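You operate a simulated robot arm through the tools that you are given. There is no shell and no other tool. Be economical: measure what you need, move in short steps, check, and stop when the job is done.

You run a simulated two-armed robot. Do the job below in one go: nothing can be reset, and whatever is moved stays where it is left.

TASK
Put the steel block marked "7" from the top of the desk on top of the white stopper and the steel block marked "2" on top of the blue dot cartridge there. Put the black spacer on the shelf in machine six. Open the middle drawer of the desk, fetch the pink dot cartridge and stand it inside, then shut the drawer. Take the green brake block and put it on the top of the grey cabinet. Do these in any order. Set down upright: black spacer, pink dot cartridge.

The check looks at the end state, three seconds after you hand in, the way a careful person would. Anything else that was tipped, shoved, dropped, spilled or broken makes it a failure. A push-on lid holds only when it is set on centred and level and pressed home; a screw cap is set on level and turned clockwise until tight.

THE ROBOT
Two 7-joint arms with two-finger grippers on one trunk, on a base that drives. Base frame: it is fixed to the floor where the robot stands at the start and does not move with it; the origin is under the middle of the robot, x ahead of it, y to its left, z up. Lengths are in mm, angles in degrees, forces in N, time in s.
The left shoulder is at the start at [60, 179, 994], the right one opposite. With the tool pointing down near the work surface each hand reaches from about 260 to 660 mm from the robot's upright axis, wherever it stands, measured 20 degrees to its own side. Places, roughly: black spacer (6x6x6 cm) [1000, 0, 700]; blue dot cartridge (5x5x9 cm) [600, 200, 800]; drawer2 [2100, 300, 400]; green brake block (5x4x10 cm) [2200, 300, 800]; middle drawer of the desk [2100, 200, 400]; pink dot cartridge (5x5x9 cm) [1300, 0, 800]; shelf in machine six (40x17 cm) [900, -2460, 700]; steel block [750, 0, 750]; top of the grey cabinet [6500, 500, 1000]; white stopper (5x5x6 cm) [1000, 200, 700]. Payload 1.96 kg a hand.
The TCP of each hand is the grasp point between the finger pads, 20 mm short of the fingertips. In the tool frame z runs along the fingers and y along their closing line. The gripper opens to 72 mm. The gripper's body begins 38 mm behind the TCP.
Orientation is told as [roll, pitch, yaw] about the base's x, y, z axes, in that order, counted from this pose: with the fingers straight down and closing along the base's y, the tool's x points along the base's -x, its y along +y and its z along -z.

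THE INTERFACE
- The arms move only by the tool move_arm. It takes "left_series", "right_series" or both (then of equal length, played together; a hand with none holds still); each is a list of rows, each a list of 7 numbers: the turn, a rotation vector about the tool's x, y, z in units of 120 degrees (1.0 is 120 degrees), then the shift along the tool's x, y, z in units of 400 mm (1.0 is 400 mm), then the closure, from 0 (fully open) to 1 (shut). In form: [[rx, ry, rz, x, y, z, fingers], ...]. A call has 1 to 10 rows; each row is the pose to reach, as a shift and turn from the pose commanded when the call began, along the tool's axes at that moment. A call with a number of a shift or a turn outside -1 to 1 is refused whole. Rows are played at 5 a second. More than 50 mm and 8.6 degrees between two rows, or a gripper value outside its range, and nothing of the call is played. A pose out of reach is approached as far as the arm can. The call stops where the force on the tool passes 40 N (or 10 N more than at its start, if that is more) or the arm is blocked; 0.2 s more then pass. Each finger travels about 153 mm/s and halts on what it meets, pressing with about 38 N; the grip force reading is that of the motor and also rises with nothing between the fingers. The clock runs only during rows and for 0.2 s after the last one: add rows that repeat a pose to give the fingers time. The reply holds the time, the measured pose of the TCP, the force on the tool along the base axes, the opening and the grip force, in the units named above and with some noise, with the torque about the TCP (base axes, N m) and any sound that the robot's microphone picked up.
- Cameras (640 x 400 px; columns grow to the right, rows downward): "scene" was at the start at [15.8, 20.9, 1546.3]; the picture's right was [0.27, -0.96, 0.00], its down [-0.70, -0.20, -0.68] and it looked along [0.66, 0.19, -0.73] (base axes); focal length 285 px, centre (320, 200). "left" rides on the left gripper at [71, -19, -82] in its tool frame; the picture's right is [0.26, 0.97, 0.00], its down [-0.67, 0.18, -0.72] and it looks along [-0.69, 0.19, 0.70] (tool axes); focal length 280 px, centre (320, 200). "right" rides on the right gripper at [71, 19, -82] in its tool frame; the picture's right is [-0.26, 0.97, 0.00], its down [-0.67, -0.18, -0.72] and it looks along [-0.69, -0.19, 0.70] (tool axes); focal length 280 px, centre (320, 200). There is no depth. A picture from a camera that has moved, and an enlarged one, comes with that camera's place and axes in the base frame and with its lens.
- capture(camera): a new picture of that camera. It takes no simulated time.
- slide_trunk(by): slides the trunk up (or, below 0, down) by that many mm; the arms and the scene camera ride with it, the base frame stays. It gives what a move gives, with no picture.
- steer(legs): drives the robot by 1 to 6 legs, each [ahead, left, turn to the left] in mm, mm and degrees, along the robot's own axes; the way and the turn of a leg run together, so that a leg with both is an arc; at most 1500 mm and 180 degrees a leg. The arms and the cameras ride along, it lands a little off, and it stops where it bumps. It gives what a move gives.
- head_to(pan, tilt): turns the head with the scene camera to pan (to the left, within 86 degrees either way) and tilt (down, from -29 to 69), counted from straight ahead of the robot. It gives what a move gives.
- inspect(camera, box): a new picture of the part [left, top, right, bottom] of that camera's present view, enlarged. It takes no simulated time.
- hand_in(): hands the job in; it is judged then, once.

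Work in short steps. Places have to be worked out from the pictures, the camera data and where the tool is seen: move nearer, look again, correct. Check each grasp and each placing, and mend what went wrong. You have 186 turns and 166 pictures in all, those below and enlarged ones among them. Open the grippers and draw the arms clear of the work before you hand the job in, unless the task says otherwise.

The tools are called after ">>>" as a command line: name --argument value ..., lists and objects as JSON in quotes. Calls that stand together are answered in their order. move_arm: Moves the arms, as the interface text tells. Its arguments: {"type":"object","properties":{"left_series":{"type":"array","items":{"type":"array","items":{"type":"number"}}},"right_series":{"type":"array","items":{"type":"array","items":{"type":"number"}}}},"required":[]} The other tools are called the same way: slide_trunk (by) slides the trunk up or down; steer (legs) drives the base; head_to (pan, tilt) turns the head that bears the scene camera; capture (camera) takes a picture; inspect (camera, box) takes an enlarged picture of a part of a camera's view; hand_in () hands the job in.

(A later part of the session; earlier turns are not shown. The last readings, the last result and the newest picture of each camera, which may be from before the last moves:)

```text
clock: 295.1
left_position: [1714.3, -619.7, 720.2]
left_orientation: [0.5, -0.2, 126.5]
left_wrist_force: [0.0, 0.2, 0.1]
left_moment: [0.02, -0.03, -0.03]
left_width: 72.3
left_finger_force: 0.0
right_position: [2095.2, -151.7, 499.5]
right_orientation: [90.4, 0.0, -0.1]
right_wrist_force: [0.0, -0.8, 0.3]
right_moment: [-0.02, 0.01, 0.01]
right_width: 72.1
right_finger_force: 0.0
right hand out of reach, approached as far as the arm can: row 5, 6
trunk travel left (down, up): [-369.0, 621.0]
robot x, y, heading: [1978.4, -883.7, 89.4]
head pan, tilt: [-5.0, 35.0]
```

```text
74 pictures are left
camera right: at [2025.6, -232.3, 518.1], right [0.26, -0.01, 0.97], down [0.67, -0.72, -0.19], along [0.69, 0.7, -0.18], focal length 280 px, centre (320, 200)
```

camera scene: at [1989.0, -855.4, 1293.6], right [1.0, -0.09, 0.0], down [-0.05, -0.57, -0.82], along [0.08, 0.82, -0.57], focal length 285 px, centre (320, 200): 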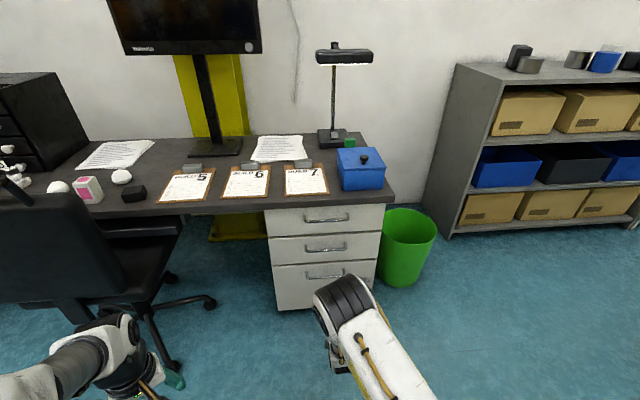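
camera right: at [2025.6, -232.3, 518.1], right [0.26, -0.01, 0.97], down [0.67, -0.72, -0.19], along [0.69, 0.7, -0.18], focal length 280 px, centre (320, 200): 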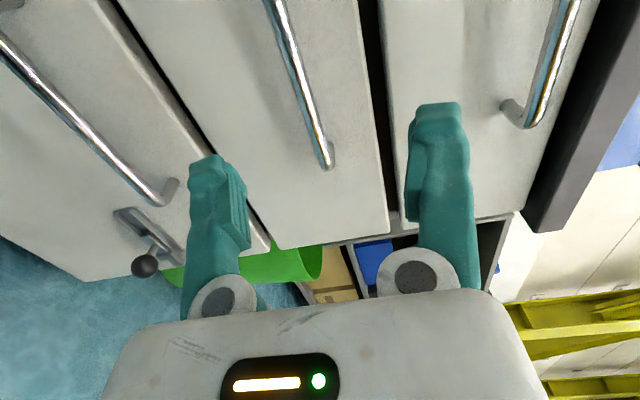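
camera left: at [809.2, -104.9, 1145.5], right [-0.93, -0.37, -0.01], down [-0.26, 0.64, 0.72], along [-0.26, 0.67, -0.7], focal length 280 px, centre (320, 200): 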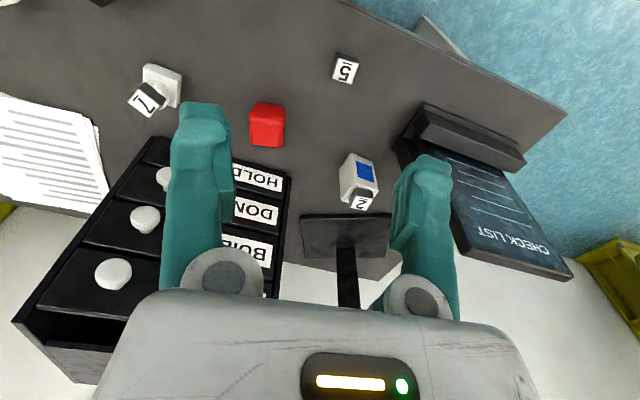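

The bar is at about y≈-45, z≈488. I drive 70 mm ahead, then adjust height with the arm.

>>> steer --legs '[[70, 0, 0]]'

>>> move_arm --right_series '[[0, 0, 0, 0, -0.015, 0, 0], [0, 0, 0, 0, -0.0275, 0, 0], [0, 0, 0, 0, -0.0275, 0, 0]]'

>>> capture --camera "right"

```text
clock: 296.1
left_position: [1713.3, -548.7, 720.0]
left_orientation: [0.4, -0.1, 126.8]
left_wrist_force: [0.1, -0.7, -0.4]
left_moment: [0.0, 0.01, 0.0]
left_width: 72.2
left_finger_force: 0.1
right_position: [2094.1, -81.7, 497.7]
right_orientation: [90.2, 0.0, 0.1]
right_wrist_force: [0.6, 0.1, -0.2]
right_moment: [0.01, -0.02, -0.01]
right_width: 72.0
right_finger_force: 0.2
trunk travel left (down, up): [-369.0, 621.0]
robot x, y, heading: [1982.0, -809.2, 90.0]
head pan, tilt: [-5.0, 35.0]
```

```text
clock: 296.9
left_position: [1713.7, -549.4, 721.0]
left_orientation: [0.4, -0.1, 126.8]
left_wrist_force: [0.5, 0.0, -0.5]
left_moment: [-0.04, 0.02, 0.01]
left_width: 71.8
left_finger_force: 0.0
right_position: [2095.6, -87.9, 490.8]
right_orientation: [90.3, -0.1, 0.1]
right_wrist_force: [-0.9, 0.5, 0.1]
right_moment: [0.03, 0.02, 0.02]
right_width: 72.0
right_finger_force: 0.1
right hand out of reach, approached as far as the arm can: row 1, 2, 3
trunk travel left (down, up): [-369.0, 621.0]
robot x, y, heading: [1984.4, -813.2, 89.8]
head pan, tilt: [-5.0, 35.0]
```

```text
73 pictures are left
camera right: at [2025.7, -168.8, 510.4], right [0.26, -0.01, 0.97], down [0.67, -0.71, -0.19], along [0.69, 0.7, -0.18], focal length 280 px, centre (320, 200)
```

right: 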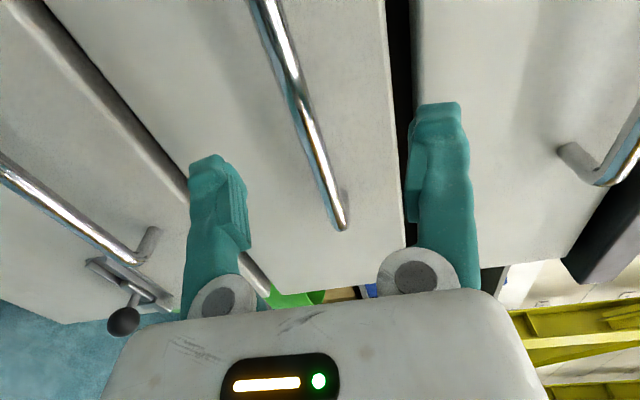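

The bar lies between the fingers. I drive 36 mm ahead and close on it.

>>> steer --legs '[[36, 0, 0]]'

>>> capture --camera "right"

```text
clock: 297.8
left_position: [1713.7, -512.7, 719.3]
left_orientation: [0.4, -0.1, 126.7]
left_wrist_force: [-0.5, 0.9, -0.1]
left_moment: [-0.01, -0.01, 0.0]
left_width: 71.9
left_finger_force: 0.1
right_position: [2096.4, -50.3, 491.9]
right_orientation: [90.3, 0.0, 0.0]
right_wrist_force: [0.2, -0.3, 0.4]
right_moment: [0.01, 0.01, 0.02]
right_width: 72.1
right_finger_force: 0.1
trunk travel left (down, up): [-369.0, 621.0]
robot x, y, heading: [1981.2, -779.9, 89.6]
head pan, tilt: [-5.0, 35.0]
```

```text
72 pictures are left
camera right: at [2025.8, -132.1, 510.4], right [0.26, -0.01, 0.96], down [0.67, -0.71, -0.19], along [0.69, 0.7, -0.18], focal length 280 px, centre (320, 200)
```

right: 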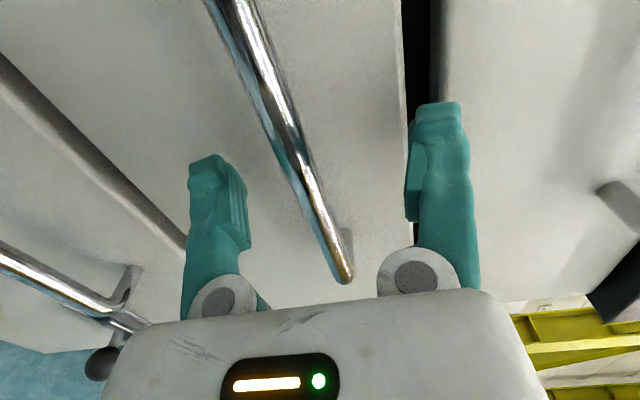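

>>> move_arm --right_series '[[0, 0, 0, 0, 0, 0, 0.4], [0, 0, 0, 0, 0, 0, 0.7], [0, 0, 0, 0, 0, 0, 1], [0, 0, 0, 0, 0, 0, 1], [0, 0, 0, 0, 0, 0, 1]]'

>>> capture --camera "right"

```text
clock: 299.0
left_position: [1714.5, -511.9, 719.4]
left_orientation: [0.5, 0.0, 126.7]
left_wrist_force: [1.0, -0.9, 0.1]
left_moment: [-0.01, 0.03, 0.02]
left_width: 72.1
left_finger_force: 0.0
right_position: [2096.4, -50.7, 487.7]
right_orientation: [89.9, 0.0, 0.1]
right_wrist_force: [1.4, -1.1, -26.6]
right_moment: [0.05, 0.02, 0.03]
right_width: 6.1
right_finger_force: 30.4
trunk travel left (down, up): [-369.0, 621.0]
robot x, y, heading: [1984.4, -776.4, 89.7]
head pan, tilt: [-5.0, 35.0]
```

```text
71 pictures are left
camera right: at [2025.8, -132.0, 506.7], right [0.26, 0.0, 0.96], down [0.67, -0.72, -0.18], along [0.69, 0.7, -0.19], focal length 280 px, centre (320, 200)
```

right: 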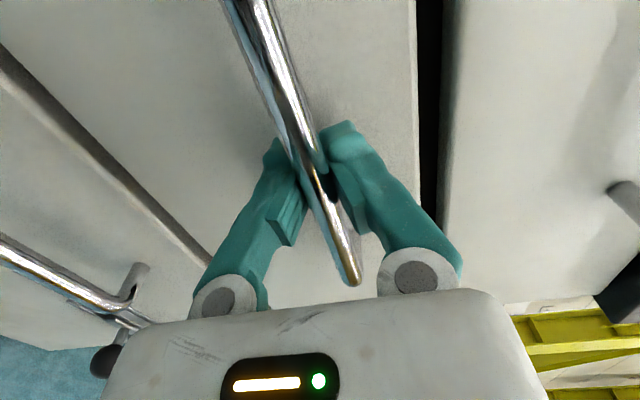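

The bar is gripped. I relieve the vertical load by lowering ~4 mm, then pull by driving back 300 mm.

>>> move_arm --right_series '[[0, 0, 0, 0, -0.009, 0, 1], [0, 0, 0, 0, -0.009, 0, 1]]'

>>> steer --legs '[[-100, 0, 0]]'

>>> capture --camera "scene"

```text
clock: 299.6
left_position: [1714.9, -511.1, 720.0]
left_orientation: [0.5, -0.1, 126.7]
left_wrist_force: [0.2, 0.1, -0.2]
left_moment: [0.0, 0.01, -0.02]
left_width: 72.3
left_finger_force: 0.1
right_position: [2096.1, -50.8, 486.5]
right_orientation: [90.2, 0.0, 0.1]
right_wrist_force: [-0.5, -0.6, -31.4]
right_moment: [0.13, 0.0, 0.3]
right_width: 5.8
right_finger_force: 30.2
trunk travel left (down, up): [-369.0, 621.0]
robot x, y, heading: [1985.2, -778.1, 90.1]
head pan, tilt: [-5.0, 35.0]
```

```text
clock: 300.7
left_position: [1715.1, -609.7, 719.6]
left_orientation: [0.5, -0.1, 126.8]
left_wrist_force: [0.2, 0.0, 0.3]
left_moment: [0.01, -0.01, 0.02]
left_width: 72.0
left_finger_force: 0.1
right_position: [2096.5, -147.1, 487.9]
right_orientation: [90.1, 0.1, 0.1]
right_wrist_force: [8.4, -0.8, -29.4]
right_moment: [0.08, 0.06, 0.0]
right_width: 6.1
right_finger_force: 29.9
trunk travel left (down, up): [-369.0, 621.0]
robot x, y, heading: [1981.9, -875.1, 90.0]
head pan, tilt: [-5.0, 35.0]
```

```text
70 pictures are left
camera scene: at [1990.6, -842.8, 1293.4], right [1.0, -0.09, 0.0], down [-0.05, -0.57, -0.82], along [0.07, 0.81, -0.58], focal length 285 px, centre (320, 200)
```

scene: 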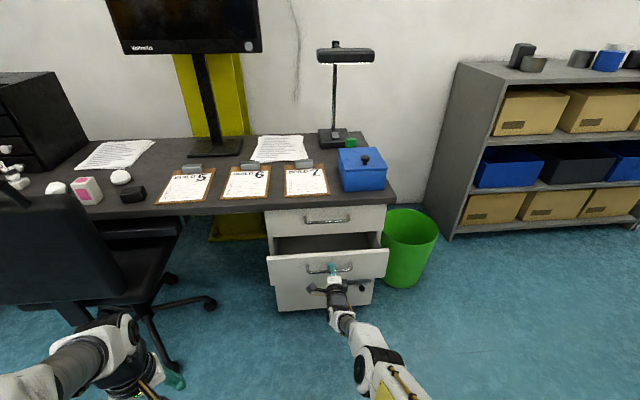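

The drawer is coming out. I pull 180 mm more.

>>> steer --legs '[[-180, 0, 0]]'

>>> capture --camera "scene"

```text
clock: 302.2
left_position: [1713.1, -789.9, 719.0]
left_orientation: [0.5, 0.0, 126.9]
left_wrist_force: [0.2, -0.4, 0.8]
left_moment: [-0.02, 0.01, 0.01]
left_width: 71.8
left_finger_force: 0.0
right_position: [2095.7, -328.4, 487.1]
right_orientation: [90.1, 0.1, 0.0]
right_wrist_force: [7.1, -0.6, -29.4]
right_moment: [0.08, -0.05, 0.28]
right_width: 5.9
right_finger_force: 30.0
trunk travel left (down, up): [-369.0, 621.0]
robot x, y, heading: [1982.2, -1052.9, 90.0]
head pan, tilt: [-5.0, 35.0]
```

```text
69 pictures are left
camera scene: at [1989.9, -1022.9, 1293.4], right [1.0, -0.09, 0.0], down [-0.05, -0.57, -0.82], along [0.07, 0.81, -0.58], focal length 285 px, centre (320, 200)
```

scene: 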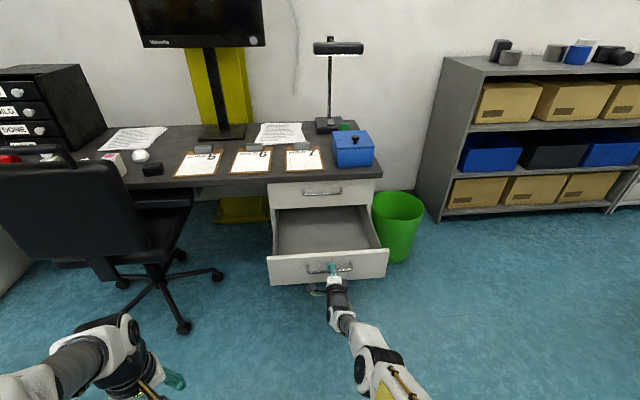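

The drawer is open ~280 mm and empty. I release the bar and back away.

>>> move_arm --right_series '[[0, 0, 0, 0, 0, 0, 0.5], [0, 0, 0, 0, 0, 0, 0], [0, 0, 0, 0, 0, 0, 0], [0, 0, 0, 0, 0, 0, 0]]'

>>> steer --legs '[[-150, 0, 0]]'

>>> capture --camera "right"

```text
clock: 303.2
left_position: [1713.7, -790.8, 720.4]
left_orientation: [0.5, -0.1, 126.8]
left_wrist_force: [0.3, 0.2, -0.2]
left_moment: [0.01, -0.03, 0.0]
left_width: 71.9
left_finger_force: 0.1
right_position: [2095.6, -328.6, 490.7]
right_orientation: [90.3, 0.0, 0.0]
right_wrist_force: [0.2, -0.2, 0.5]
right_moment: [0.06, -0.01, 0.02]
right_width: 71.9
right_finger_force: 0.0
trunk travel left (down, up): [-369.0, 621.0]
robot x, y, heading: [1984.5, -1050.9, 89.8]
head pan, tilt: [-5.0, 35.0]
```

```text
clock: 304.6
left_position: [1712.9, -943.1, 720.3]
left_orientation: [0.3, -0.2, 126.8]
left_wrist_force: [-0.1, -0.4, 0.7]
left_moment: [0.02, -0.03, -0.01]
left_width: 72.1
left_finger_force: 0.0
right_position: [2094.5, -479.2, 491.9]
right_orientation: [90.4, 0.0, -0.1]
right_wrist_force: [-0.6, 0.1, 0.7]
right_moment: [-0.01, -0.01, 0.02]
right_width: 71.9
right_finger_force: 0.0
trunk travel left (down, up): [-369.0, 621.0]
robot x, y, heading: [1982.1, -1205.4, 89.7]
head pan, tilt: [-5.0, 35.0]
```

```text
68 pictures are left
camera right: at [2024.7, -561.5, 510.1], right [0.26, -0.01, 0.96], down [0.67, -0.71, -0.19], along [0.69, 0.7, -0.18], focal length 280 px, centre (320, 200)
```

right: 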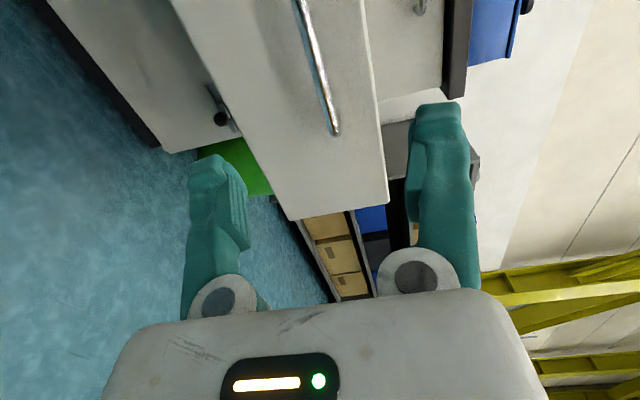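

I fold the right hand back to a straight-down pose while drawing it in.

>>> move_arm --right_series '[[0.041, 0.041, -0.041, 0, 0, -0.06, 0], [0.082, 0.082, -0.082, 0, 0, -0.12, 0], [0.123, 0.123, -0.123, 0, 0, -0.18, 0], [0.164, 0.164, -0.164, 0, 0, -0.24, 0], [0.205, 0.205, -0.205, 0, 0.02, -0.3, 0], [0.246, 0.246, -0.246, 0, 0.05, -0.36, 0], [0.287, 0.287, -0.287, 0, 0.08, -0.42, 0], [0.328, 0.328, -0.328, 0, 0.11, -0.48, 0], [0.37, 0.37, -0.37, 0, 0.14, -0.54, 0], [0.411, 0.411, -0.411, 0, 0.17, -0.6, 0]]'

>>> move_arm --right_series '[[0.041, 0.041, -0.041, 0, 0, 0, 0], [0.082, 0.082, -0.082, 0, 0, 0, 0], [0.123, 0.123, -0.123, 0, 0, 0, 0], [0.166, 0.166, -0.166, 0, 0, 0, 0], [0.166, 0.166, -0.166, 0, 0, 0, 0]]'

>>> slide_trunk --by 370

```text
refused: row 9 steps farther than a row can; nothing moved
```

```text
refused: row 4 steps farther than a row can; nothing moved
```

```text
clock: 308.2
left_position: [1713.3, -942.3, 1090.2]
left_orientation: [0.4, -0.1, 126.8]
left_wrist_force: [-0.2, -0.3, 0.0]
left_moment: [-0.02, 0.02, 0.06]
left_width: 72.0
left_finger_force: 0.1
right_position: [2094.0, -479.8, 861.5]
right_orientation: [90.3, 0.0, 0.0]
right_wrist_force: [0.5, 0.7, 0.9]
right_moment: [-0.03, 0.0, 0.0]
right_width: 72.1
right_finger_force: 0.0
trunk travel left (down, up): [-739.0, 251.0]
robot x, y, heading: [1980.5, -1208.0, 89.8]
head pan, tilt: [-5.0, 35.0]
```

>>> move_arm --right_series '[[0.041, 0.041, -0.041, 0, 0, -0.06, 0], [0.082, 0.082, -0.082, 0, 0, -0.12, 0], [0.123, 0.123, -0.123, 0, 0, -0.18, 0], [0.164, 0.164, -0.164, 0, 0, -0.24, 0], [0.205, 0.205, -0.205, 0, 0.02, -0.3, 0], [0.246, 0.246, -0.246, 0, 0.05, -0.36, 0], [0.287, 0.287, -0.287, 0, 0.08, -0.42, 0], [0.328, 0.328, -0.328, 0, 0.11, -0.48, 0], [0.369, 0.369, -0.369, 0, 0.14, -0.54, 0], [0.41, 0.41, -0.41, 0, 0.17, -0.6, 0]]'

>>> move_arm --right_series '[[0.04, 0.04, -0.04, 0, 0, 0, 0], [0.08, 0.08, -0.08, 0, 0, 0, 0], [0.12, 0.12, -0.12, 0, 0, 0, 0], [0.16, 0.16, -0.16, 0, 0, 0, 0], [0.167, 0.167, -0.167, 0, 0, 0, 0], [0.167, 0.167, -0.167, 0, 0, 0, 0]]'

```text
clock: 310.4
left_position: [1711.2, -944.2, 1090.6]
left_orientation: [0.3, -0.2, 126.8]
left_wrist_force: [-0.6, 0.3, 0.4]
left_moment: [0.01, 0.0, -0.01]
left_width: 71.9
left_finger_force: 0.0
right_position: [2094.5, -723.5, 927.2]
right_orientation: [24.0, -15.9, 66.3]
right_wrist_force: [0.6, -0.9, 0.3]
right_moment: [0.0, 0.0, 0.04]
right_width: 71.9
right_finger_force: 0.1
trunk travel left (down, up): [-739.0, 251.0]
robot x, y, heading: [1983.4, -1206.5, 89.8]
head pan, tilt: [-5.0, 35.0]
```

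```text
clock: 311.8
left_position: [1712.3, -942.8, 1088.9]
left_orientation: [0.4, -0.2, 126.7]
left_wrist_force: [0.9, 0.0, -0.9]
left_moment: [0.0, 0.02, -0.02]
left_width: 71.9
left_finger_force: 0.0
right_position: [2095.3, -721.0, 926.3]
right_orientation: [0.0, -0.3, 89.9]
right_wrist_force: [0.0, 0.3, 0.1]
right_moment: [-0.01, 0.0, 0.0]
right_width: 71.7
right_finger_force: 0.0
trunk travel left (down, up): [-739.0, 251.0]
robot x, y, heading: [1982.8, -1209.5, 89.9]
head pan, tilt: [-5.0, 35.0]
```

>>> move_arm --right_series '[[0, 0, 0, 0.1, 0.05, -0.05, 0], [0, 0, 0, 0.2, 0.1, -0.1, 0], [0, 0, 0, 0.28, 0.15, -0.15, 0], [0, 0, 0, 0.35, 0.2, -0.2, 0], [0, 0, 0, 0.35, 0.2, -0.25, 0], [0, 0, 0, 0.35, 0.2, -0.25, 0]]'

>>> steer --legs '[[0, 1400, 0], [0, 0, -30], [780, 293, 0]]'

>>> head_to --pan -20 --tilt 45

>>> capture --camera "scene"

>>> capture --camera "right"

```text
clock: 313.2
left_position: [1713.3, -943.6, 1090.6]
left_orientation: [0.4, -0.2, 126.9]
left_wrist_force: [-0.7, 0.2, -0.6]
left_moment: [0.02, 0.03, 0.01]
left_width: 72.1
left_finger_force: 0.1
right_position: [2014.5, -862.5, 1025.3]
right_orientation: [0.2, -0.3, 90.0]
right_wrist_force: [-0.5, -0.7, 0.1]
right_moment: [0.02, 0.02, -0.02]
right_width: 72.1
right_finger_force: 0.0
trunk travel left (down, up): [-739.0, 251.0]
robot x, y, heading: [1982.5, -1206.3, 89.9]
head pan, tilt: [-5.0, 35.0]
```

```text
clock: 325.6
left_position: [619.3, -18.3, 1089.4]
left_orientation: [0.3, -0.1, 95.5]
left_wrist_force: [0.1, 0.8, -0.5]
left_moment: [0.02, 0.02, 0.03]
left_width: 72.0
left_finger_force: 0.0
right_position: [920.2, -105.6, 1025.6]
right_orientation: [0.1, -0.4, 58.8]
right_wrist_force: [-0.4, -0.9, 0.5]
right_moment: [0.02, -0.02, 0.01]
right_width: 72.1
right_finger_force: 0.0
trunk travel left (down, up): [-739.0, 251.0]
robot x, y, heading: [715.5, -381.1, 59.0]
head pan, tilt: [-5.0, 35.0]
```

```text
clock: 326.4
left_position: [619.1, -17.6, 1090.8]
left_orientation: [0.4, -0.2, 95.7]
left_wrist_force: [0.6, 0.9, 0.5]
left_moment: [0.0, 0.03, -0.01]
left_width: 72.0
left_finger_force: 0.1
right_position: [920.1, -105.8, 1024.9]
right_orientation: [0.1, -0.4, 58.9]
right_wrist_force: [-0.1, 0.2, 0.2]
right_moment: [0.0, 0.01, -0.02]
right_width: 72.1
right_finger_force: 0.0
trunk travel left (down, up): [-739.0, 251.0]
robot x, y, heading: [714.1, -383.5, 58.6]
head pan, tilt: [-20.0, 45.0]
```

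```text
67 pictures are left
camera scene: at [744.7, -383.2, 1648.8], right [0.63, -0.78, 0.0], down [-0.55, -0.44, -0.71], along [0.55, 0.44, -0.71], focal length 285 px, centre (320, 200)
```

scene: 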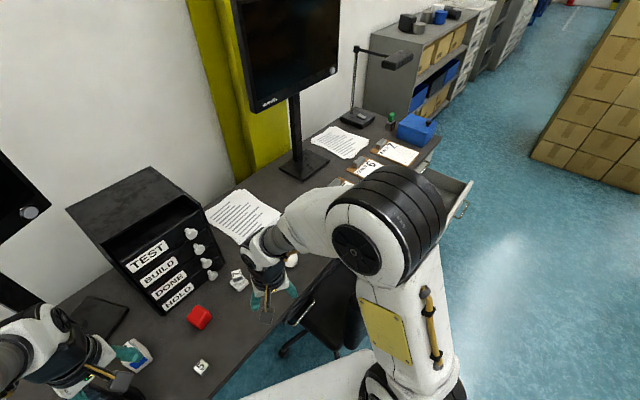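

```text
66 pictures are left
camera right: at [867.1, -155.9, 1106.9], right [-0.69, 0.72, 0.0], down [0.5, 0.48, 0.72], along [0.52, 0.5, -0.69], focal length 280 px, centre (320, 200)
```

right: 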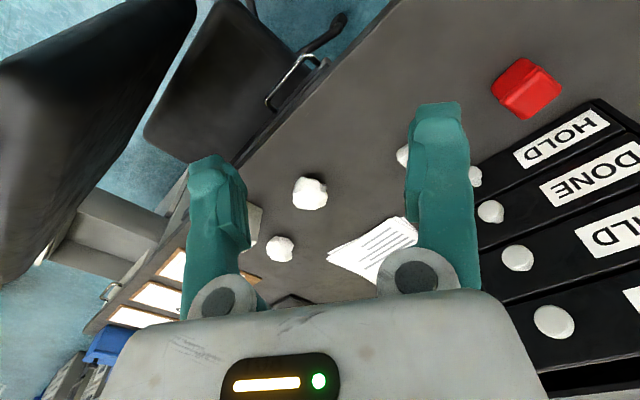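

Pink is judged at ≈(1270,27), over the chair side. I adjust the base slightly (to the pose proven clear of the chair), raise the trunk and then reach over with the right hand.

>>> steer --legs '[[25, -10, 1]]'

>>> slide_trunk --by 80

>>> head_to --pan -30 --tilt 50

>>> move_arm --right_series '[[0, 0, 0, -0.08, -0.08, 0, 0], [0, 0, 0, -0.16, -0.16, 0, 0], [0, 0, 0, -0.24, -0.24, 0, 0], [0, 0, 0, -0.3, -0.32, 0.02, 0], [0, 0, 0, -0.35, -0.4, 0.05, 0], [0, 0, 0, -0.37, -0.46, 0.1, 0], [0, 0, 0, -0.37, -0.46, 0.1, 0]]'

>>> capture --camera "scene"

>>> capture --camera "right"

```text
clock: 327.2
left_position: [631.8, -4.8, 1090.2]
left_orientation: [0.3, -0.2, 96.7]
left_wrist_force: [-0.5, -0.3, 0.0]
left_moment: [-0.01, -0.03, -0.02]
left_width: 72.3
left_finger_force: 0.0
right_position: [932.9, -87.7, 1026.0]
right_orientation: [0.1, -0.4, 59.8]
right_wrist_force: [-0.1, -0.1, -1.0]
right_moment: [-0.01, -0.03, -0.04]
right_width: 72.0
right_finger_force: 0.1
trunk travel left (down, up): [-739.0, 251.0]
robot x, y, heading: [731.9, -364.1, 59.8]
head pan, tilt: [-20.0, 45.0]
```

```text
clock: 328.4
left_position: [633.8, -3.3, 1169.6]
left_orientation: [0.4, -0.1, 96.6]
left_wrist_force: [-0.6, -0.6, -0.4]
left_moment: [0.01, 0.0, -0.02]
left_width: 72.1
left_finger_force: 0.0
right_position: [936.0, -85.7, 1107.2]
right_orientation: [0.1, -0.4, 59.9]
right_wrist_force: [0.1, 0.4, -0.4]
right_moment: [0.01, 0.0, 0.02]
right_width: 72.1
right_finger_force: 0.1
trunk travel left (down, up): [-819.0, 171.0]
robot x, y, heading: [732.6, -365.0, 59.6]
head pan, tilt: [-20.0, 45.0]
```

```text
clock: 329.1
left_position: [634.3, -3.0, 1170.1]
left_orientation: [0.4, -0.1, 96.5]
left_wrist_force: [0.8, -0.1, -0.4]
left_moment: [0.0, -0.01, -0.03]
left_width: 72.1
left_finger_force: 0.0
right_position: [935.2, -85.1, 1104.8]
right_orientation: [0.2, -0.4, 59.8]
right_wrist_force: [0.4, -0.2, -1.0]
right_moment: [0.01, -0.04, 0.0]
right_width: 72.1
right_finger_force: 0.0
trunk travel left (down, up): [-819.0, 171.0]
robot x, y, heading: [736.3, -363.2, 59.7]
head pan, tilt: [-30.0, 50.0]
```

```text
clock: 330.7
left_position: [633.4, -3.2, 1171.1]
left_orientation: [0.2, -0.1, 96.5]
left_wrist_force: [-0.5, 0.5, -0.9]
left_moment: [-0.02, -0.03, 0.01]
left_width: 72.0
left_finger_force: 0.1
right_position: [1169.3, -50.6, 1067.0]
right_orientation: [0.1, -0.4, 59.9]
right_wrist_force: [0.3, -1.4, -0.9]
right_moment: [0.0, 0.0, 0.01]
right_width: 72.2
right_finger_force: 0.0
trunk travel left (down, up): [-819.0, 171.0]
robot x, y, heading: [737.0, -367.2, 59.8]
head pan, tilt: [-30.0, 50.0]
```

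```text
65 pictures are left
camera scene: at [769.4, -380.6, 1721.9], right [0.49, -0.87, 0.0], down [-0.67, -0.38, -0.64], along [0.56, 0.32, -0.77], focal length 285 px, centre (320, 200)
```

scene: 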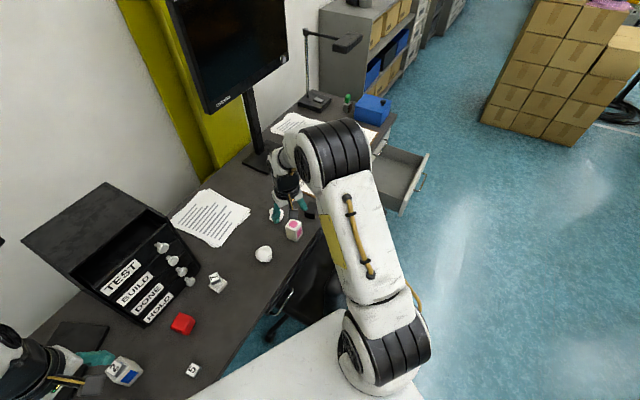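

```text
64 pictures are left
camera right: at [1117.7, -101.6, 1148.3], right [-0.7, 0.71, 0.0], down [0.49, 0.49, 0.72], along [0.51, 0.51, -0.69], focal length 280 px, centre (320, 200)
```

right: 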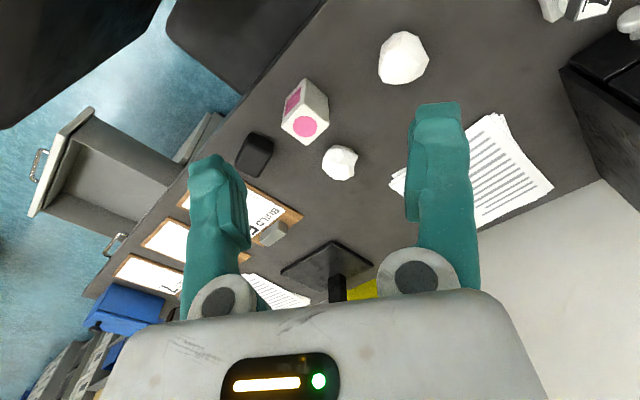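

>>> inspect --camera "right" --box '[270, 60, 350, 160]'

```text
4.00 times, centred on (310, 110) of right
camera zoom: at [1117.7, -101.6, 1148.3], right [-0.7, 0.71, 0.0], down [0.49, 0.49, 0.72], along [0.51, 0.51, -0.69], focal length 1122 px, centre (360, 560)
```

zoom: 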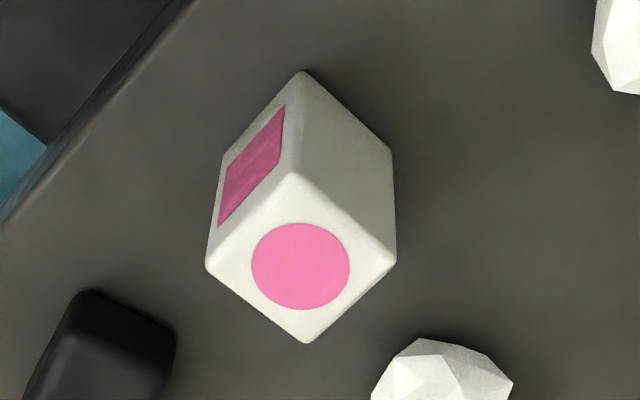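

Pink cartridge: centre ≈(1274,24), axis-aligned. I turn the hand to yaw 90° above it, then tilt 30° for reach.

>>> move_arm --right_series '[[0, 0, -0.06, -0.03, -0.05, 0.06, 0], [0, 0, -0.125, -0.07, -0.1, 0.13, 0], [0, 0, -0.19, -0.11, -0.16, 0.2, 0], [0, 0, -0.251, -0.153, -0.2145, 0.2675, 0], [0, 0, -0.251, -0.153, -0.2145, 0.2675, 0]]'

>>> move_arm --right_series '[[0, -0.063, 0, -0.005, 0, 0.04, 0], [0, -0.126, 0, -0.01, 0, 0.08, 0], [0, -0.189, 0, -0.016, 0, 0.13, 0], [0, -0.25, 0, -0.0225, 0, 0.1875, 0], [0, -0.25, 0, -0.0225, 0, 0.1875, 0]]'

>>> capture --camera "right"

>>> capture --camera "scene"

```text
clock: 331.9
left_position: [633.4, -3.7, 1169.9]
left_orientation: [0.3, -0.1, 96.6]
left_wrist_force: [0.2, 0.1, -0.7]
left_moment: [0.02, 0.03, -0.01]
left_width: 71.9
left_finger_force: 0.2
right_position: [1275.2, -39.7, 959.9]
right_orientation: [-0.1, -0.4, 90.2]
right_wrist_force: [0.2, 0.8, 0.0]
right_moment: [-0.01, 0.0, -0.01]
right_width: 71.9
right_finger_force: 0.1
trunk travel left (down, up): [-819.0, 171.0]
robot x, y, heading: [734.0, -365.2, 59.7]
head pan, tilt: [-30.0, 50.0]
```

```text
clock: 333.1
left_position: [633.0, -4.2, 1170.6]
left_orientation: [0.3, -0.1, 96.5]
left_wrist_force: [-0.1, -0.3, 0.1]
left_moment: [0.01, 0.03, 0.01]
left_width: 72.1
left_finger_force: 0.2
right_position: [1272.9, -30.4, 884.3]
right_orientation: [-0.3, -30.3, 90.0]
right_wrist_force: [0.0, 0.1, -0.3]
right_moment: [0.04, 0.01, 0.0]
right_width: 72.0
right_finger_force: 0.1
trunk travel left (down, up): [-819.0, 171.0]
robot x, y, heading: [733.1, -365.4, 59.4]
head pan, tilt: [-30.0, 50.0]
```

```text
62 pictures are left
camera right: at [1253.8, -131.4, 919.1], right [-0.97, 0.23, 0.13], down [0.18, 0.22, 0.96], along [0.19, 0.95, -0.25], focal length 280 px, centre (320, 200)
```

right: 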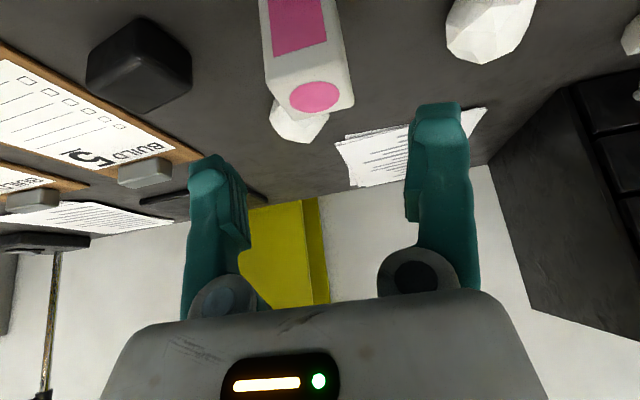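

```text
61 pictures are left
camera scene: at [769.2, -379.9, 1721.9], right [0.49, -0.87, 0.0], down [-0.67, -0.38, -0.64], along [0.56, 0.32, -0.77], focal length 285 px, centre (320, 200)
```

scene: 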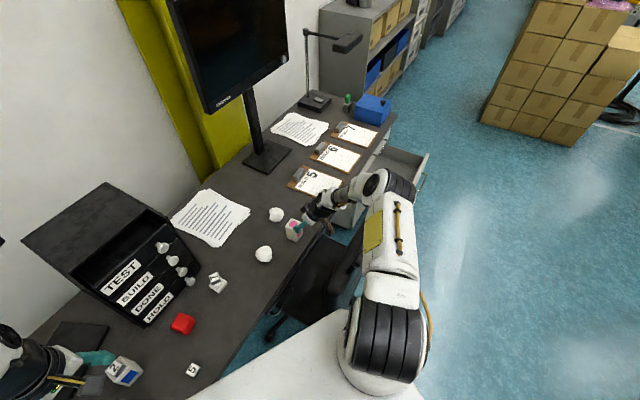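

Aligned. I advance along the tilted axis to grasp height.

>>> move_arm --right_series '[[0, 0, 0, 0.002, -0.009, 0.07, 0], [0, 0, 0, 0.002, -0.009, 0.14, 0], [0, 0, 0, 0.002, -0.009, 0.21, 0], [0, 0, 0, 0.002, -0.009, 0.271, 0], [0, 0, 0, 0.002, -0.009, 0.271, 0]]'

>>> capture --camera "right"

```text
clock: 334.3
left_position: [635.6, -4.0, 1170.0]
left_orientation: [0.4, -0.1, 96.6]
left_wrist_force: [0.2, 0.3, 0.3]
left_moment: [-0.02, 0.04, 0.02]
left_width: 72.1
left_finger_force: 0.0
right_position: [1277.5, 21.1, 790.3]
right_orientation: [-0.1, -30.3, 90.0]
right_wrist_force: [0.1, -0.5, 0.7]
right_moment: [-0.01, -0.02, -0.01]
right_width: 71.8
right_finger_force: 0.1
trunk travel left (down, up): [-819.0, 171.0]
robot x, y, heading: [734.5, -367.3, 59.9]
head pan, tilt: [-30.0, 50.0]
```

```text
60 pictures are left
camera right: at [1259.5, -79.4, 825.4], right [-0.97, 0.23, 0.13], down [0.18, 0.22, 0.96], along [0.19, 0.95, -0.25], focal length 280 px, centre (320, 200)
```

right: 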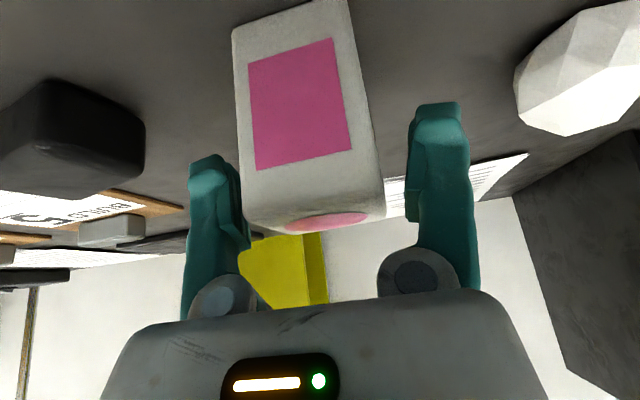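

The cartridge is between the fingers; closing and lifting straight up.

>>> move_arm --right_series '[[0, 0, 0, 0, 0, 0, 0.3], [0, 0, 0, 0, 0, 0, 1], [0, 0, 0, 0, 0, 0, 1], [0, 0, 0, 0, 0, 0, 1], [0, 0, 0, -0.02, 0, -0.035, 1], [0, 0, 0, -0.07, 0, -0.121, 1], [0, 0, 0, -0.12, 0, -0.208, 1], [0, 0, 0, -0.17, 0, -0.294, 1], [0, 0, 0, -0.22, 0, -0.381, 1], [0, 0, 0, -0.27, 0, -0.468, 1]]'

>>> capture --camera "right"

```text
clock: 336.5
left_position: [633.6, -3.9, 1170.2]
left_orientation: [0.3, -0.1, 96.6]
left_wrist_force: [0.9, 0.3, -0.1]
left_moment: [0.0, -0.05, -0.02]
left_width: 71.8
left_finger_force: 0.1
right_position: [1276.0, 24.9, 1008.0]
right_orientation: [-0.2, -30.3, 90.1]
right_wrist_force: [-0.6, -0.1, -2.1]
right_moment: [-0.03, -0.03, -0.01]
right_width: 55.7
right_finger_force: 37.8
trunk travel left (down, up): [-819.0, 171.0]
robot x, y, heading: [737.3, -368.1, 59.6]
head pan, tilt: [-30.0, 50.0]
```

```text
59 pictures are left
camera right: at [1257.8, -76.5, 1042.1], right [-0.97, 0.23, 0.13], down [0.18, 0.22, 0.96], along [0.19, 0.95, -0.25], focal length 280 px, centre (320, 200)
```

right: 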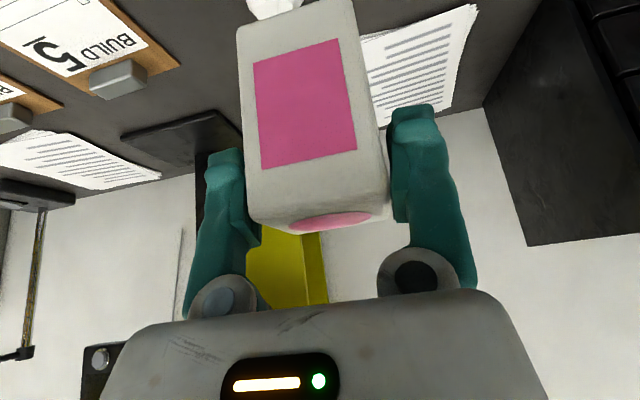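

Pink is held. I swing it left over the desk, clear of the chair, before backing out.

>>> move_arm --right_series '[[0, 0, 0, 0.01, 0.11, -0.01, 1], [0, 0, 0, 0.03, 0.22, -0.02, 1], [0, 0, 0, 0.05, 0.33, -0.03, 1], [0, 0, 0, 0.07, 0.44, -0.045, 1], [0, 0, 0, 0.1, 0.55, -0.06, 1], [0, 0, 0, 0.13, 0.65, -0.075, 1], [0, 0, 0, 0.13, 0.75, -0.075, 1], [0, 0, 0, 0.13, 0.75, -0.075, 1]]'

>>> capture --camera "scene"

```text
clock: 338.3
left_position: [635.2, -3.9, 1170.0]
left_orientation: [0.4, -0.1, 96.6]
left_wrist_force: [-0.6, 0.5, -0.2]
left_moment: [0.01, 0.01, 0.02]
left_width: 72.0
left_finger_force: 0.1
right_position: [979.3, -34.8, 1004.8]
right_orientation: [-0.1, -30.4, 90.0]
right_wrist_force: [0.9, 0.3, -2.0]
right_moment: [-0.02, 0.02, 0.0]
right_width: 55.1
right_finger_force: 37.8
trunk travel left (down, up): [-819.0, 171.0]
robot x, y, heading: [734.8, -364.9, 59.8]
head pan, tilt: [-30.0, 50.0]
```

```text
58 pictures are left
camera scene: at [771.7, -380.6, 1721.8], right [0.49, -0.87, 0.0], down [-0.67, -0.38, -0.64], along [0.56, 0.32, -0.77], focal length 285 px, centre (320, 200)
```

scene: 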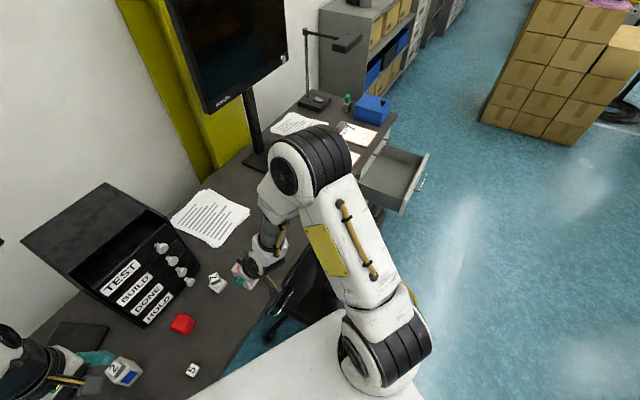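

I back away and drive round to the open drawer.

>>> steer --legs '[[-400, 0, 0], [0, 0, 30.2], [-430, 0, 0], [0, -1430, 0]]'

>>> head_to --pan -8 --tilt 45

>>> move_arm --right_series '[[0, 0, 0, 0, -0.08, 0, 1], [0, 0, 0, 0, -0.16, 0, 1], [0, 0, 0, 0, -0.16, 0, 1]]'

>>> capture --camera "scene"

>>> capture --camera "right"

```text
clock: 351.2
left_position: [1696.5, -869.7, 1169.2]
left_orientation: [0.4, -0.1, 127.4]
left_wrist_force: [0.0, 0.1, -0.1]
left_moment: [-0.04, -0.02, -0.01]
left_width: 72.1
left_finger_force: 0.0
right_position: [2007.1, -721.1, 1005.7]
right_orientation: [-0.1, -30.3, 120.9]
right_wrist_force: [0.0, -0.3, -1.8]
right_moment: [-0.02, -0.04, -0.01]
right_width: 54.8
right_finger_force: 38.0
trunk travel left (down, up): [-819.0, 171.0]
robot x, y, heading: [1972.8, -1129.7, 90.8]
head pan, tilt: [-30.0, 50.0]
```

```text
clock: 352.1
left_position: [1694.9, -869.7, 1170.0]
left_orientation: [0.5, -0.2, 127.5]
left_wrist_force: [-0.5, -0.2, 0.2]
left_moment: [0.02, 0.02, 0.02]
left_width: 72.0
left_finger_force: 0.1
right_position: [2006.5, -719.6, 1006.2]
right_orientation: [-0.2, -30.2, 120.9]
right_wrist_force: [-0.1, -0.8, -0.7]
right_moment: [-0.03, 0.0, 0.01]
right_width: 54.6
right_finger_force: 38.2
trunk travel left (down, up): [-819.0, 171.0]
robot x, y, heading: [1969.2, -1130.0, 90.6]
head pan, tilt: [-8.0, 45.0]
```

```text
clock: 352.9
left_position: [1694.5, -870.1, 1170.0]
left_orientation: [0.3, 0.0, 127.5]
left_wrist_force: [0.0, 0.0, -0.5]
left_moment: [0.01, -0.02, 0.02]
left_width: 71.6
left_finger_force: 0.1
right_position: [2062.0, -687.0, 1007.7]
right_orientation: [-0.3, -30.3, 121.0]
right_wrist_force: [0.1, 0.1, -1.3]
right_moment: [-0.01, -0.02, 0.02]
right_width: 54.7
right_finger_force: 38.6
trunk travel left (down, up): [-819.0, 171.0]
robot x, y, heading: [1968.6, -1131.0, 90.6]
head pan, tilt: [-8.0, 45.0]
```

```text
57 pictures are left
camera scene: at [1976.5, -1109.4, 1728.8], right [0.99, -0.13, 0.0], down [-0.09, -0.7, -0.71], along [0.09, 0.7, -0.71], focal length 285 px, centre (320, 200)
```

scene: 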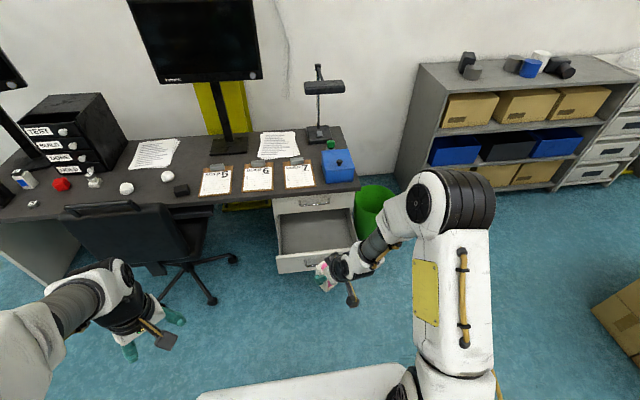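

```text
56 pictures are left
camera right: at [2097.8, -784.7, 1042.9], right [-0.94, -0.3, 0.13], down [0.04, 0.28, 0.96], along [-0.32, 0.91, -0.25], focal length 280 px, centre (320, 200)
```

right: 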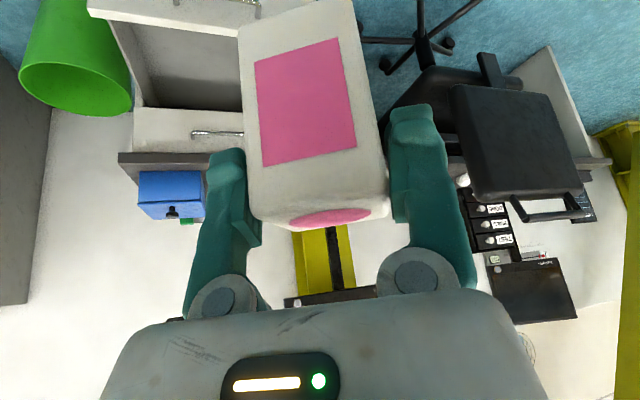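

The drawer interior spans about x 1880–2270, y -280…0. I square the hand to yaw 90° and extend it forward.

>>> move_arm --right_series '[[0.032, 0, 0.056, -0.05, -0.04, 0.028, 1], [0.064, 0, 0.112, -0.1, -0.08, 0.056, 1], [0.097, 0, 0.168, -0.15, -0.12, 0.084, 1], [0.129, 0, 0.224, -0.193, -0.163, 0.111, 1], [0.129, 0, 0.224, -0.193, -0.163, 0.111, 1]]'

>>> steer --legs '[[250, 0, -0.6]]'

>>> capture --camera "right"

>>> head_to --pan -12 --tilt 52

>>> capture --camera "scene"

```text
clock: 354.1
left_position: [1696.7, -869.6, 1170.9]
left_orientation: [0.5, -0.1, 127.4]
left_wrist_force: [0.1, -0.5, -0.4]
left_moment: [0.02, 0.01, 0.02]
left_width: 71.9
left_finger_force: 0.0
right_position: [2069.8, -576.3, 1007.1]
right_orientation: [0.1, -30.3, 89.6]
right_wrist_force: [0.1, -0.1, -2.4]
right_moment: [0.01, -0.02, -0.01]
right_width: 54.3
right_finger_force: 37.7
trunk travel left (down, up): [-819.0, 171.0]
robot x, y, heading: [1970.7, -1130.2, 90.3]
head pan, tilt: [-8.0, 45.0]
```

```text
clock: 355.9
left_position: [1697.4, -616.5, 1171.1]
left_orientation: [0.3, -0.2, 126.8]
left_wrist_force: [-0.6, 0.1, 0.2]
left_moment: [-0.04, -0.01, -0.01]
left_width: 72.1
left_finger_force: 0.1
right_position: [2077.4, -326.6, 1006.6]
right_orientation: [0.1, -30.4, 89.1]
right_wrist_force: [0.0, 0.7, -1.9]
right_moment: [0.01, 0.01, 0.01]
right_width: 54.6
right_finger_force: 38.2
trunk travel left (down, up): [-819.0, 171.0]
robot x, y, heading: [1966.3, -878.9, 89.8]
head pan, tilt: [-8.0, 45.0]
```

```text
55 pictures are left
camera right: at [2056.8, -428.1, 1042.2], right [-0.96, 0.24, 0.13], down [0.19, 0.22, 0.96], along [0.2, 0.95, -0.25], focal length 280 px, centre (320, 200)
```

right: 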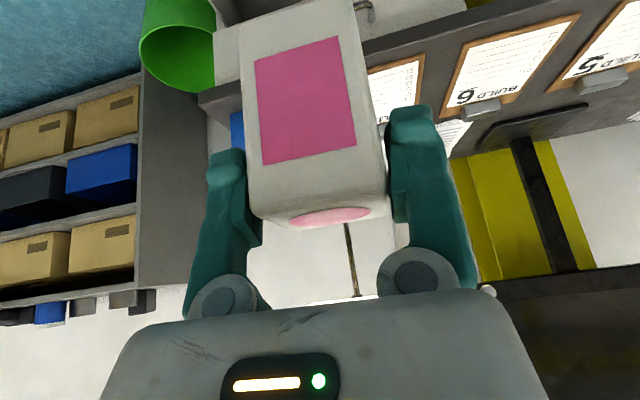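

```text
clock: 356.6
left_position: [1698.2, -613.7, 1170.4]
left_orientation: [0.4, -0.1, 126.8]
left_wrist_force: [0.9, 0.0, -0.1]
left_moment: [0.02, 0.05, 0.0]
left_width: 71.9
left_finger_force: 0.1
right_position: [2076.9, -325.4, 1006.4]
right_orientation: [0.1, -30.4, 89.1]
right_wrist_force: [0.9, -0.2, -1.9]
right_moment: [0.0, -0.04, -0.01]
right_width: 54.4
right_finger_force: 38.0
trunk travel left (down, up): [-819.0, 171.0]
robot x, y, heading: [1966.0, -880.3, 89.8]
head pan, tilt: [-12.0, 52.0]
```

```text
54 pictures are left
camera scene: at [1981.7, -863.8, 1719.2], right [0.98, -0.21, 0.0], down [-0.17, -0.77, -0.62], along [0.13, 0.6, -0.79], focal length 285 px, centre (320, 200)
```

scene: 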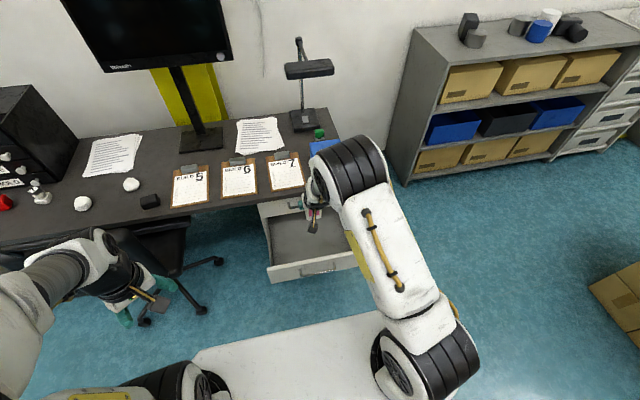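

Drawer front ≈ y -285, handle bar y≈-321. I drive 165 mm ahead so the cartridge is over the drawer's middle, then lower the trunk.

>>> steer --legs '[[160, 0, 0]]'

>>> slide_trunk --by -370

>>> capture --camera "right"

>>> capture --camera "scene"

```text
clock: 358.0
left_position: [1699.0, -457.1, 1170.5]
left_orientation: [0.3, -0.2, 126.8]
left_wrist_force: [0.1, -0.4, -0.1]
left_moment: [-0.01, 0.03, -0.01]
left_width: 72.2
left_finger_force: 0.1
right_position: [2078.9, -169.8, 1007.8]
right_orientation: [0.1, -30.4, 89.0]
right_wrist_force: [-0.7, -0.1, -1.6]
right_moment: [0.0, -0.02, -0.01]
right_width: 54.4
right_finger_force: 38.0
trunk travel left (down, up): [-819.0, 171.0]
robot x, y, heading: [1969.2, -718.6, 89.6]
head pan, tilt: [-12.0, 52.0]
```

```text
clock: 361.6
left_position: [1698.2, -456.1, 800.7]
left_orientation: [0.4, 0.0, 126.7]
left_wrist_force: [0.6, -0.4, 0.4]
left_moment: [0.0, 0.0, 0.02]
left_width: 71.9
left_finger_force: 0.0
right_position: [2078.2, -167.3, 636.1]
right_orientation: [0.1, -30.3, 89.0]
right_wrist_force: [-0.3, -0.4, -2.5]
right_moment: [-0.02, 0.03, -0.03]
right_width: 53.9
right_finger_force: 38.5
trunk travel left (down, up): [-449.0, 541.0]
robot x, y, heading: [1968.0, -716.3, 89.7]
head pan, tilt: [-12.0, 52.0]
```

```text
53 pictures are left
camera right: at [2058.1, -269.1, 671.9], right [-0.96, 0.24, 0.13], down [0.19, 0.22, 0.96], along [0.2, 0.95, -0.26], focal length 280 px, centre (320, 200)
```

right: 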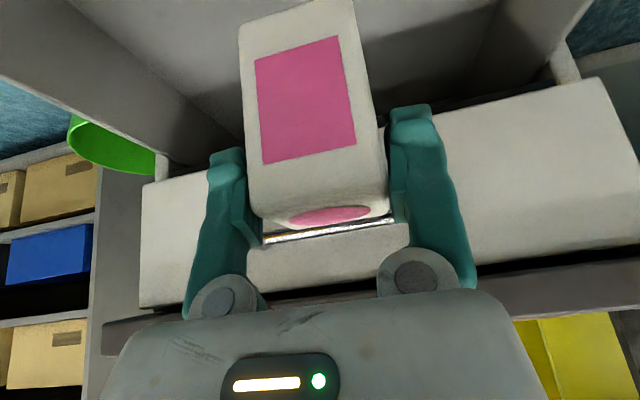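

```text
52 pictures are left
camera scene: at [1982.4, -706.4, 1349.2], right [0.98, -0.21, 0.0], down [-0.17, -0.77, -0.62], along [0.13, 0.6, -0.79], focal length 285 px, centre (320, 200)
```

scene: 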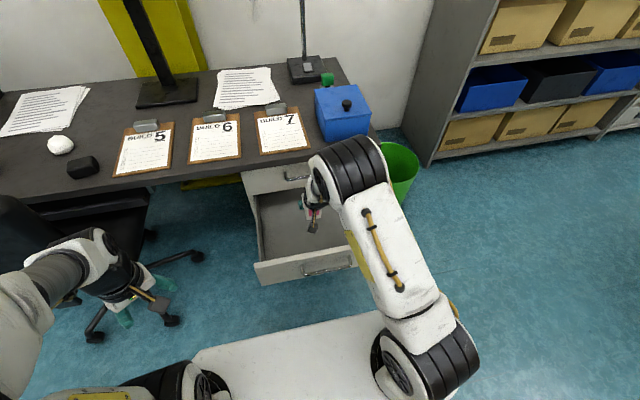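

The cartridge is above the drawer, inside its rim. I lower with the arm (force-guarded), first 90 mm.

>>> move_arm --right_series '[[0, 0, 0, 0.03, 0, 0.052, 1], [0, 0, 0, 0.06, 0, 0.104, 1], [0, 0, 0, 0.09, 0, 0.156, 1], [0, 0, 0, 0.1125, 0, 0.195, 1], [0, 0, 0, 0.1125, 0, 0.195, 1]]'

>>> capture --camera "right"

>>> inspect --camera "scene" --box '[230, 140, 400, 300]'

```text
clock: 362.8
left_position: [1698.1, -455.6, 800.4]
left_orientation: [0.4, 0.0, 126.7]
left_wrist_force: [0.3, -0.8, -0.2]
left_moment: [-0.01, 0.03, 0.01]
left_width: 72.0
left_finger_force: 0.0
right_position: [2078.0, -166.6, 546.9]
right_orientation: [0.2, -30.4, 89.0]
right_wrist_force: [-0.4, 0.5, -1.9]
right_moment: [0.02, -0.01, 0.02]
right_width: 54.3
right_finger_force: 38.0
trunk travel left (down, up): [-449.0, 541.0]
robot x, y, heading: [1968.6, -717.8, 89.6]
head pan, tilt: [-12.0, 52.0]
```

```text
51 pictures are left
camera right: at [2057.2, -268.1, 581.8], right [-0.96, 0.24, 0.13], down [0.19, 0.22, 0.96], along [0.2, 0.95, -0.26], focal length 280 px, centre (320, 200)
```

right: 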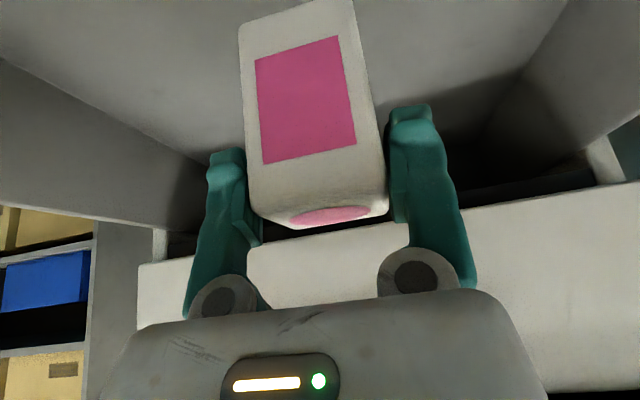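

```text
2.50 times, centred on (315, 220) of scene
camera zoom: at [1982.3, -706.4, 1349.2], right [0.98, -0.21, 0.0], down [-0.17, -0.77, -0.62], along [0.13, 0.6, -0.79], focal length 711 px, centre (332, 150)
```

zoom: 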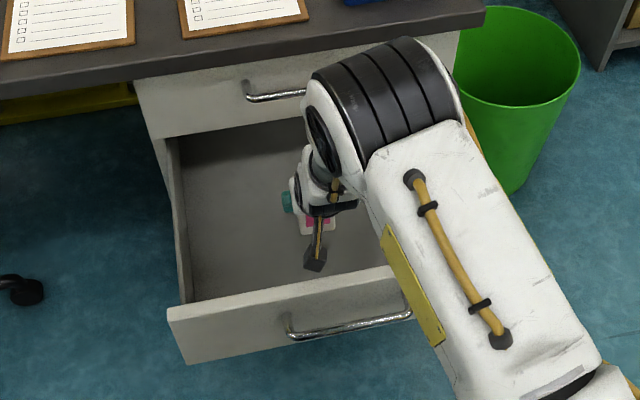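

Drawer floor judged at z≈415–425. Lowering 50 mm more, then feeling for contact.

>>> move_arm --right_series '[[0, 0, 0, 0.03, 0, 0.052, 1], [0, 0, 0, 0.056, 0, 0.097, 1], [0, 0, 0, 0.056, 0, 0.097, 1]]'

>>> move_arm --right_series '[[0, 0, 0, 0.003, 0, 0.0052, 1], [0, 0, 0, 0.006, 0, 0.0104, 1], [0, 0, 0, 0.009, 0, 0.0156, 1], [0, 0, 0, 0.012, 0, 0.0208, 1], [0, 0, 0, 0.015, 0, 0.026, 1], [0, 0, 0, 0.015, 0, 0.026, 1]]'

```text
clock: 363.3
left_position: [1698.9, -457.6, 800.5]
left_orientation: [0.4, -0.3, 126.7]
left_wrist_force: [-0.9, 1.0, 0.6]
left_moment: [0.01, -0.01, -0.03]
left_width: 72.1
left_finger_force: 0.1
right_position: [2076.3, -164.8, 513.4]
right_orientation: [0.2, -30.7, 89.0]
right_wrist_force: [1.4, 0.2, 20.7]
right_moment: [-2.6, 0.44, 0.23]
right_width: 53.9
right_finger_force: 37.5
trunk travel left (down, up): [-449.0, 541.0]
robot x, y, heading: [1967.6, -719.5, 89.7]
head pan, tilt: [-12.0, 52.0]
stopped in row 2 (right hand): the force on the tool passed its limit at 58 N (the readings are from after the stop); the commanded pose is now the measured one
```

```text
clock: 363.8
left_position: [1700.7, -457.4, 800.1]
left_orientation: [0.3, -0.2, 126.8]
left_wrist_force: [-0.2, -0.4, -0.4]
left_moment: [-0.02, 0.02, -0.02]
left_width: 71.9
left_finger_force: 0.0
right_position: [2076.5, -161.9, 513.3]
right_orientation: [0.1, -31.2, 88.9]
right_wrist_force: [2.3, 1.5, 31.5]
right_moment: [-3.58, 0.53, 0.21]
right_width: 53.6
right_finger_force: 37.8
trunk travel left (down, up): [-449.0, 541.0]
robot x, y, heading: [1969.7, -717.6, 89.3]
head pan, tilt: [-12.0, 52.0]
stopped in row 2 (right hand): the force on the tool passed its limit at 45 N (the readings are from after the stop); the commanded pose is now the measured one
```

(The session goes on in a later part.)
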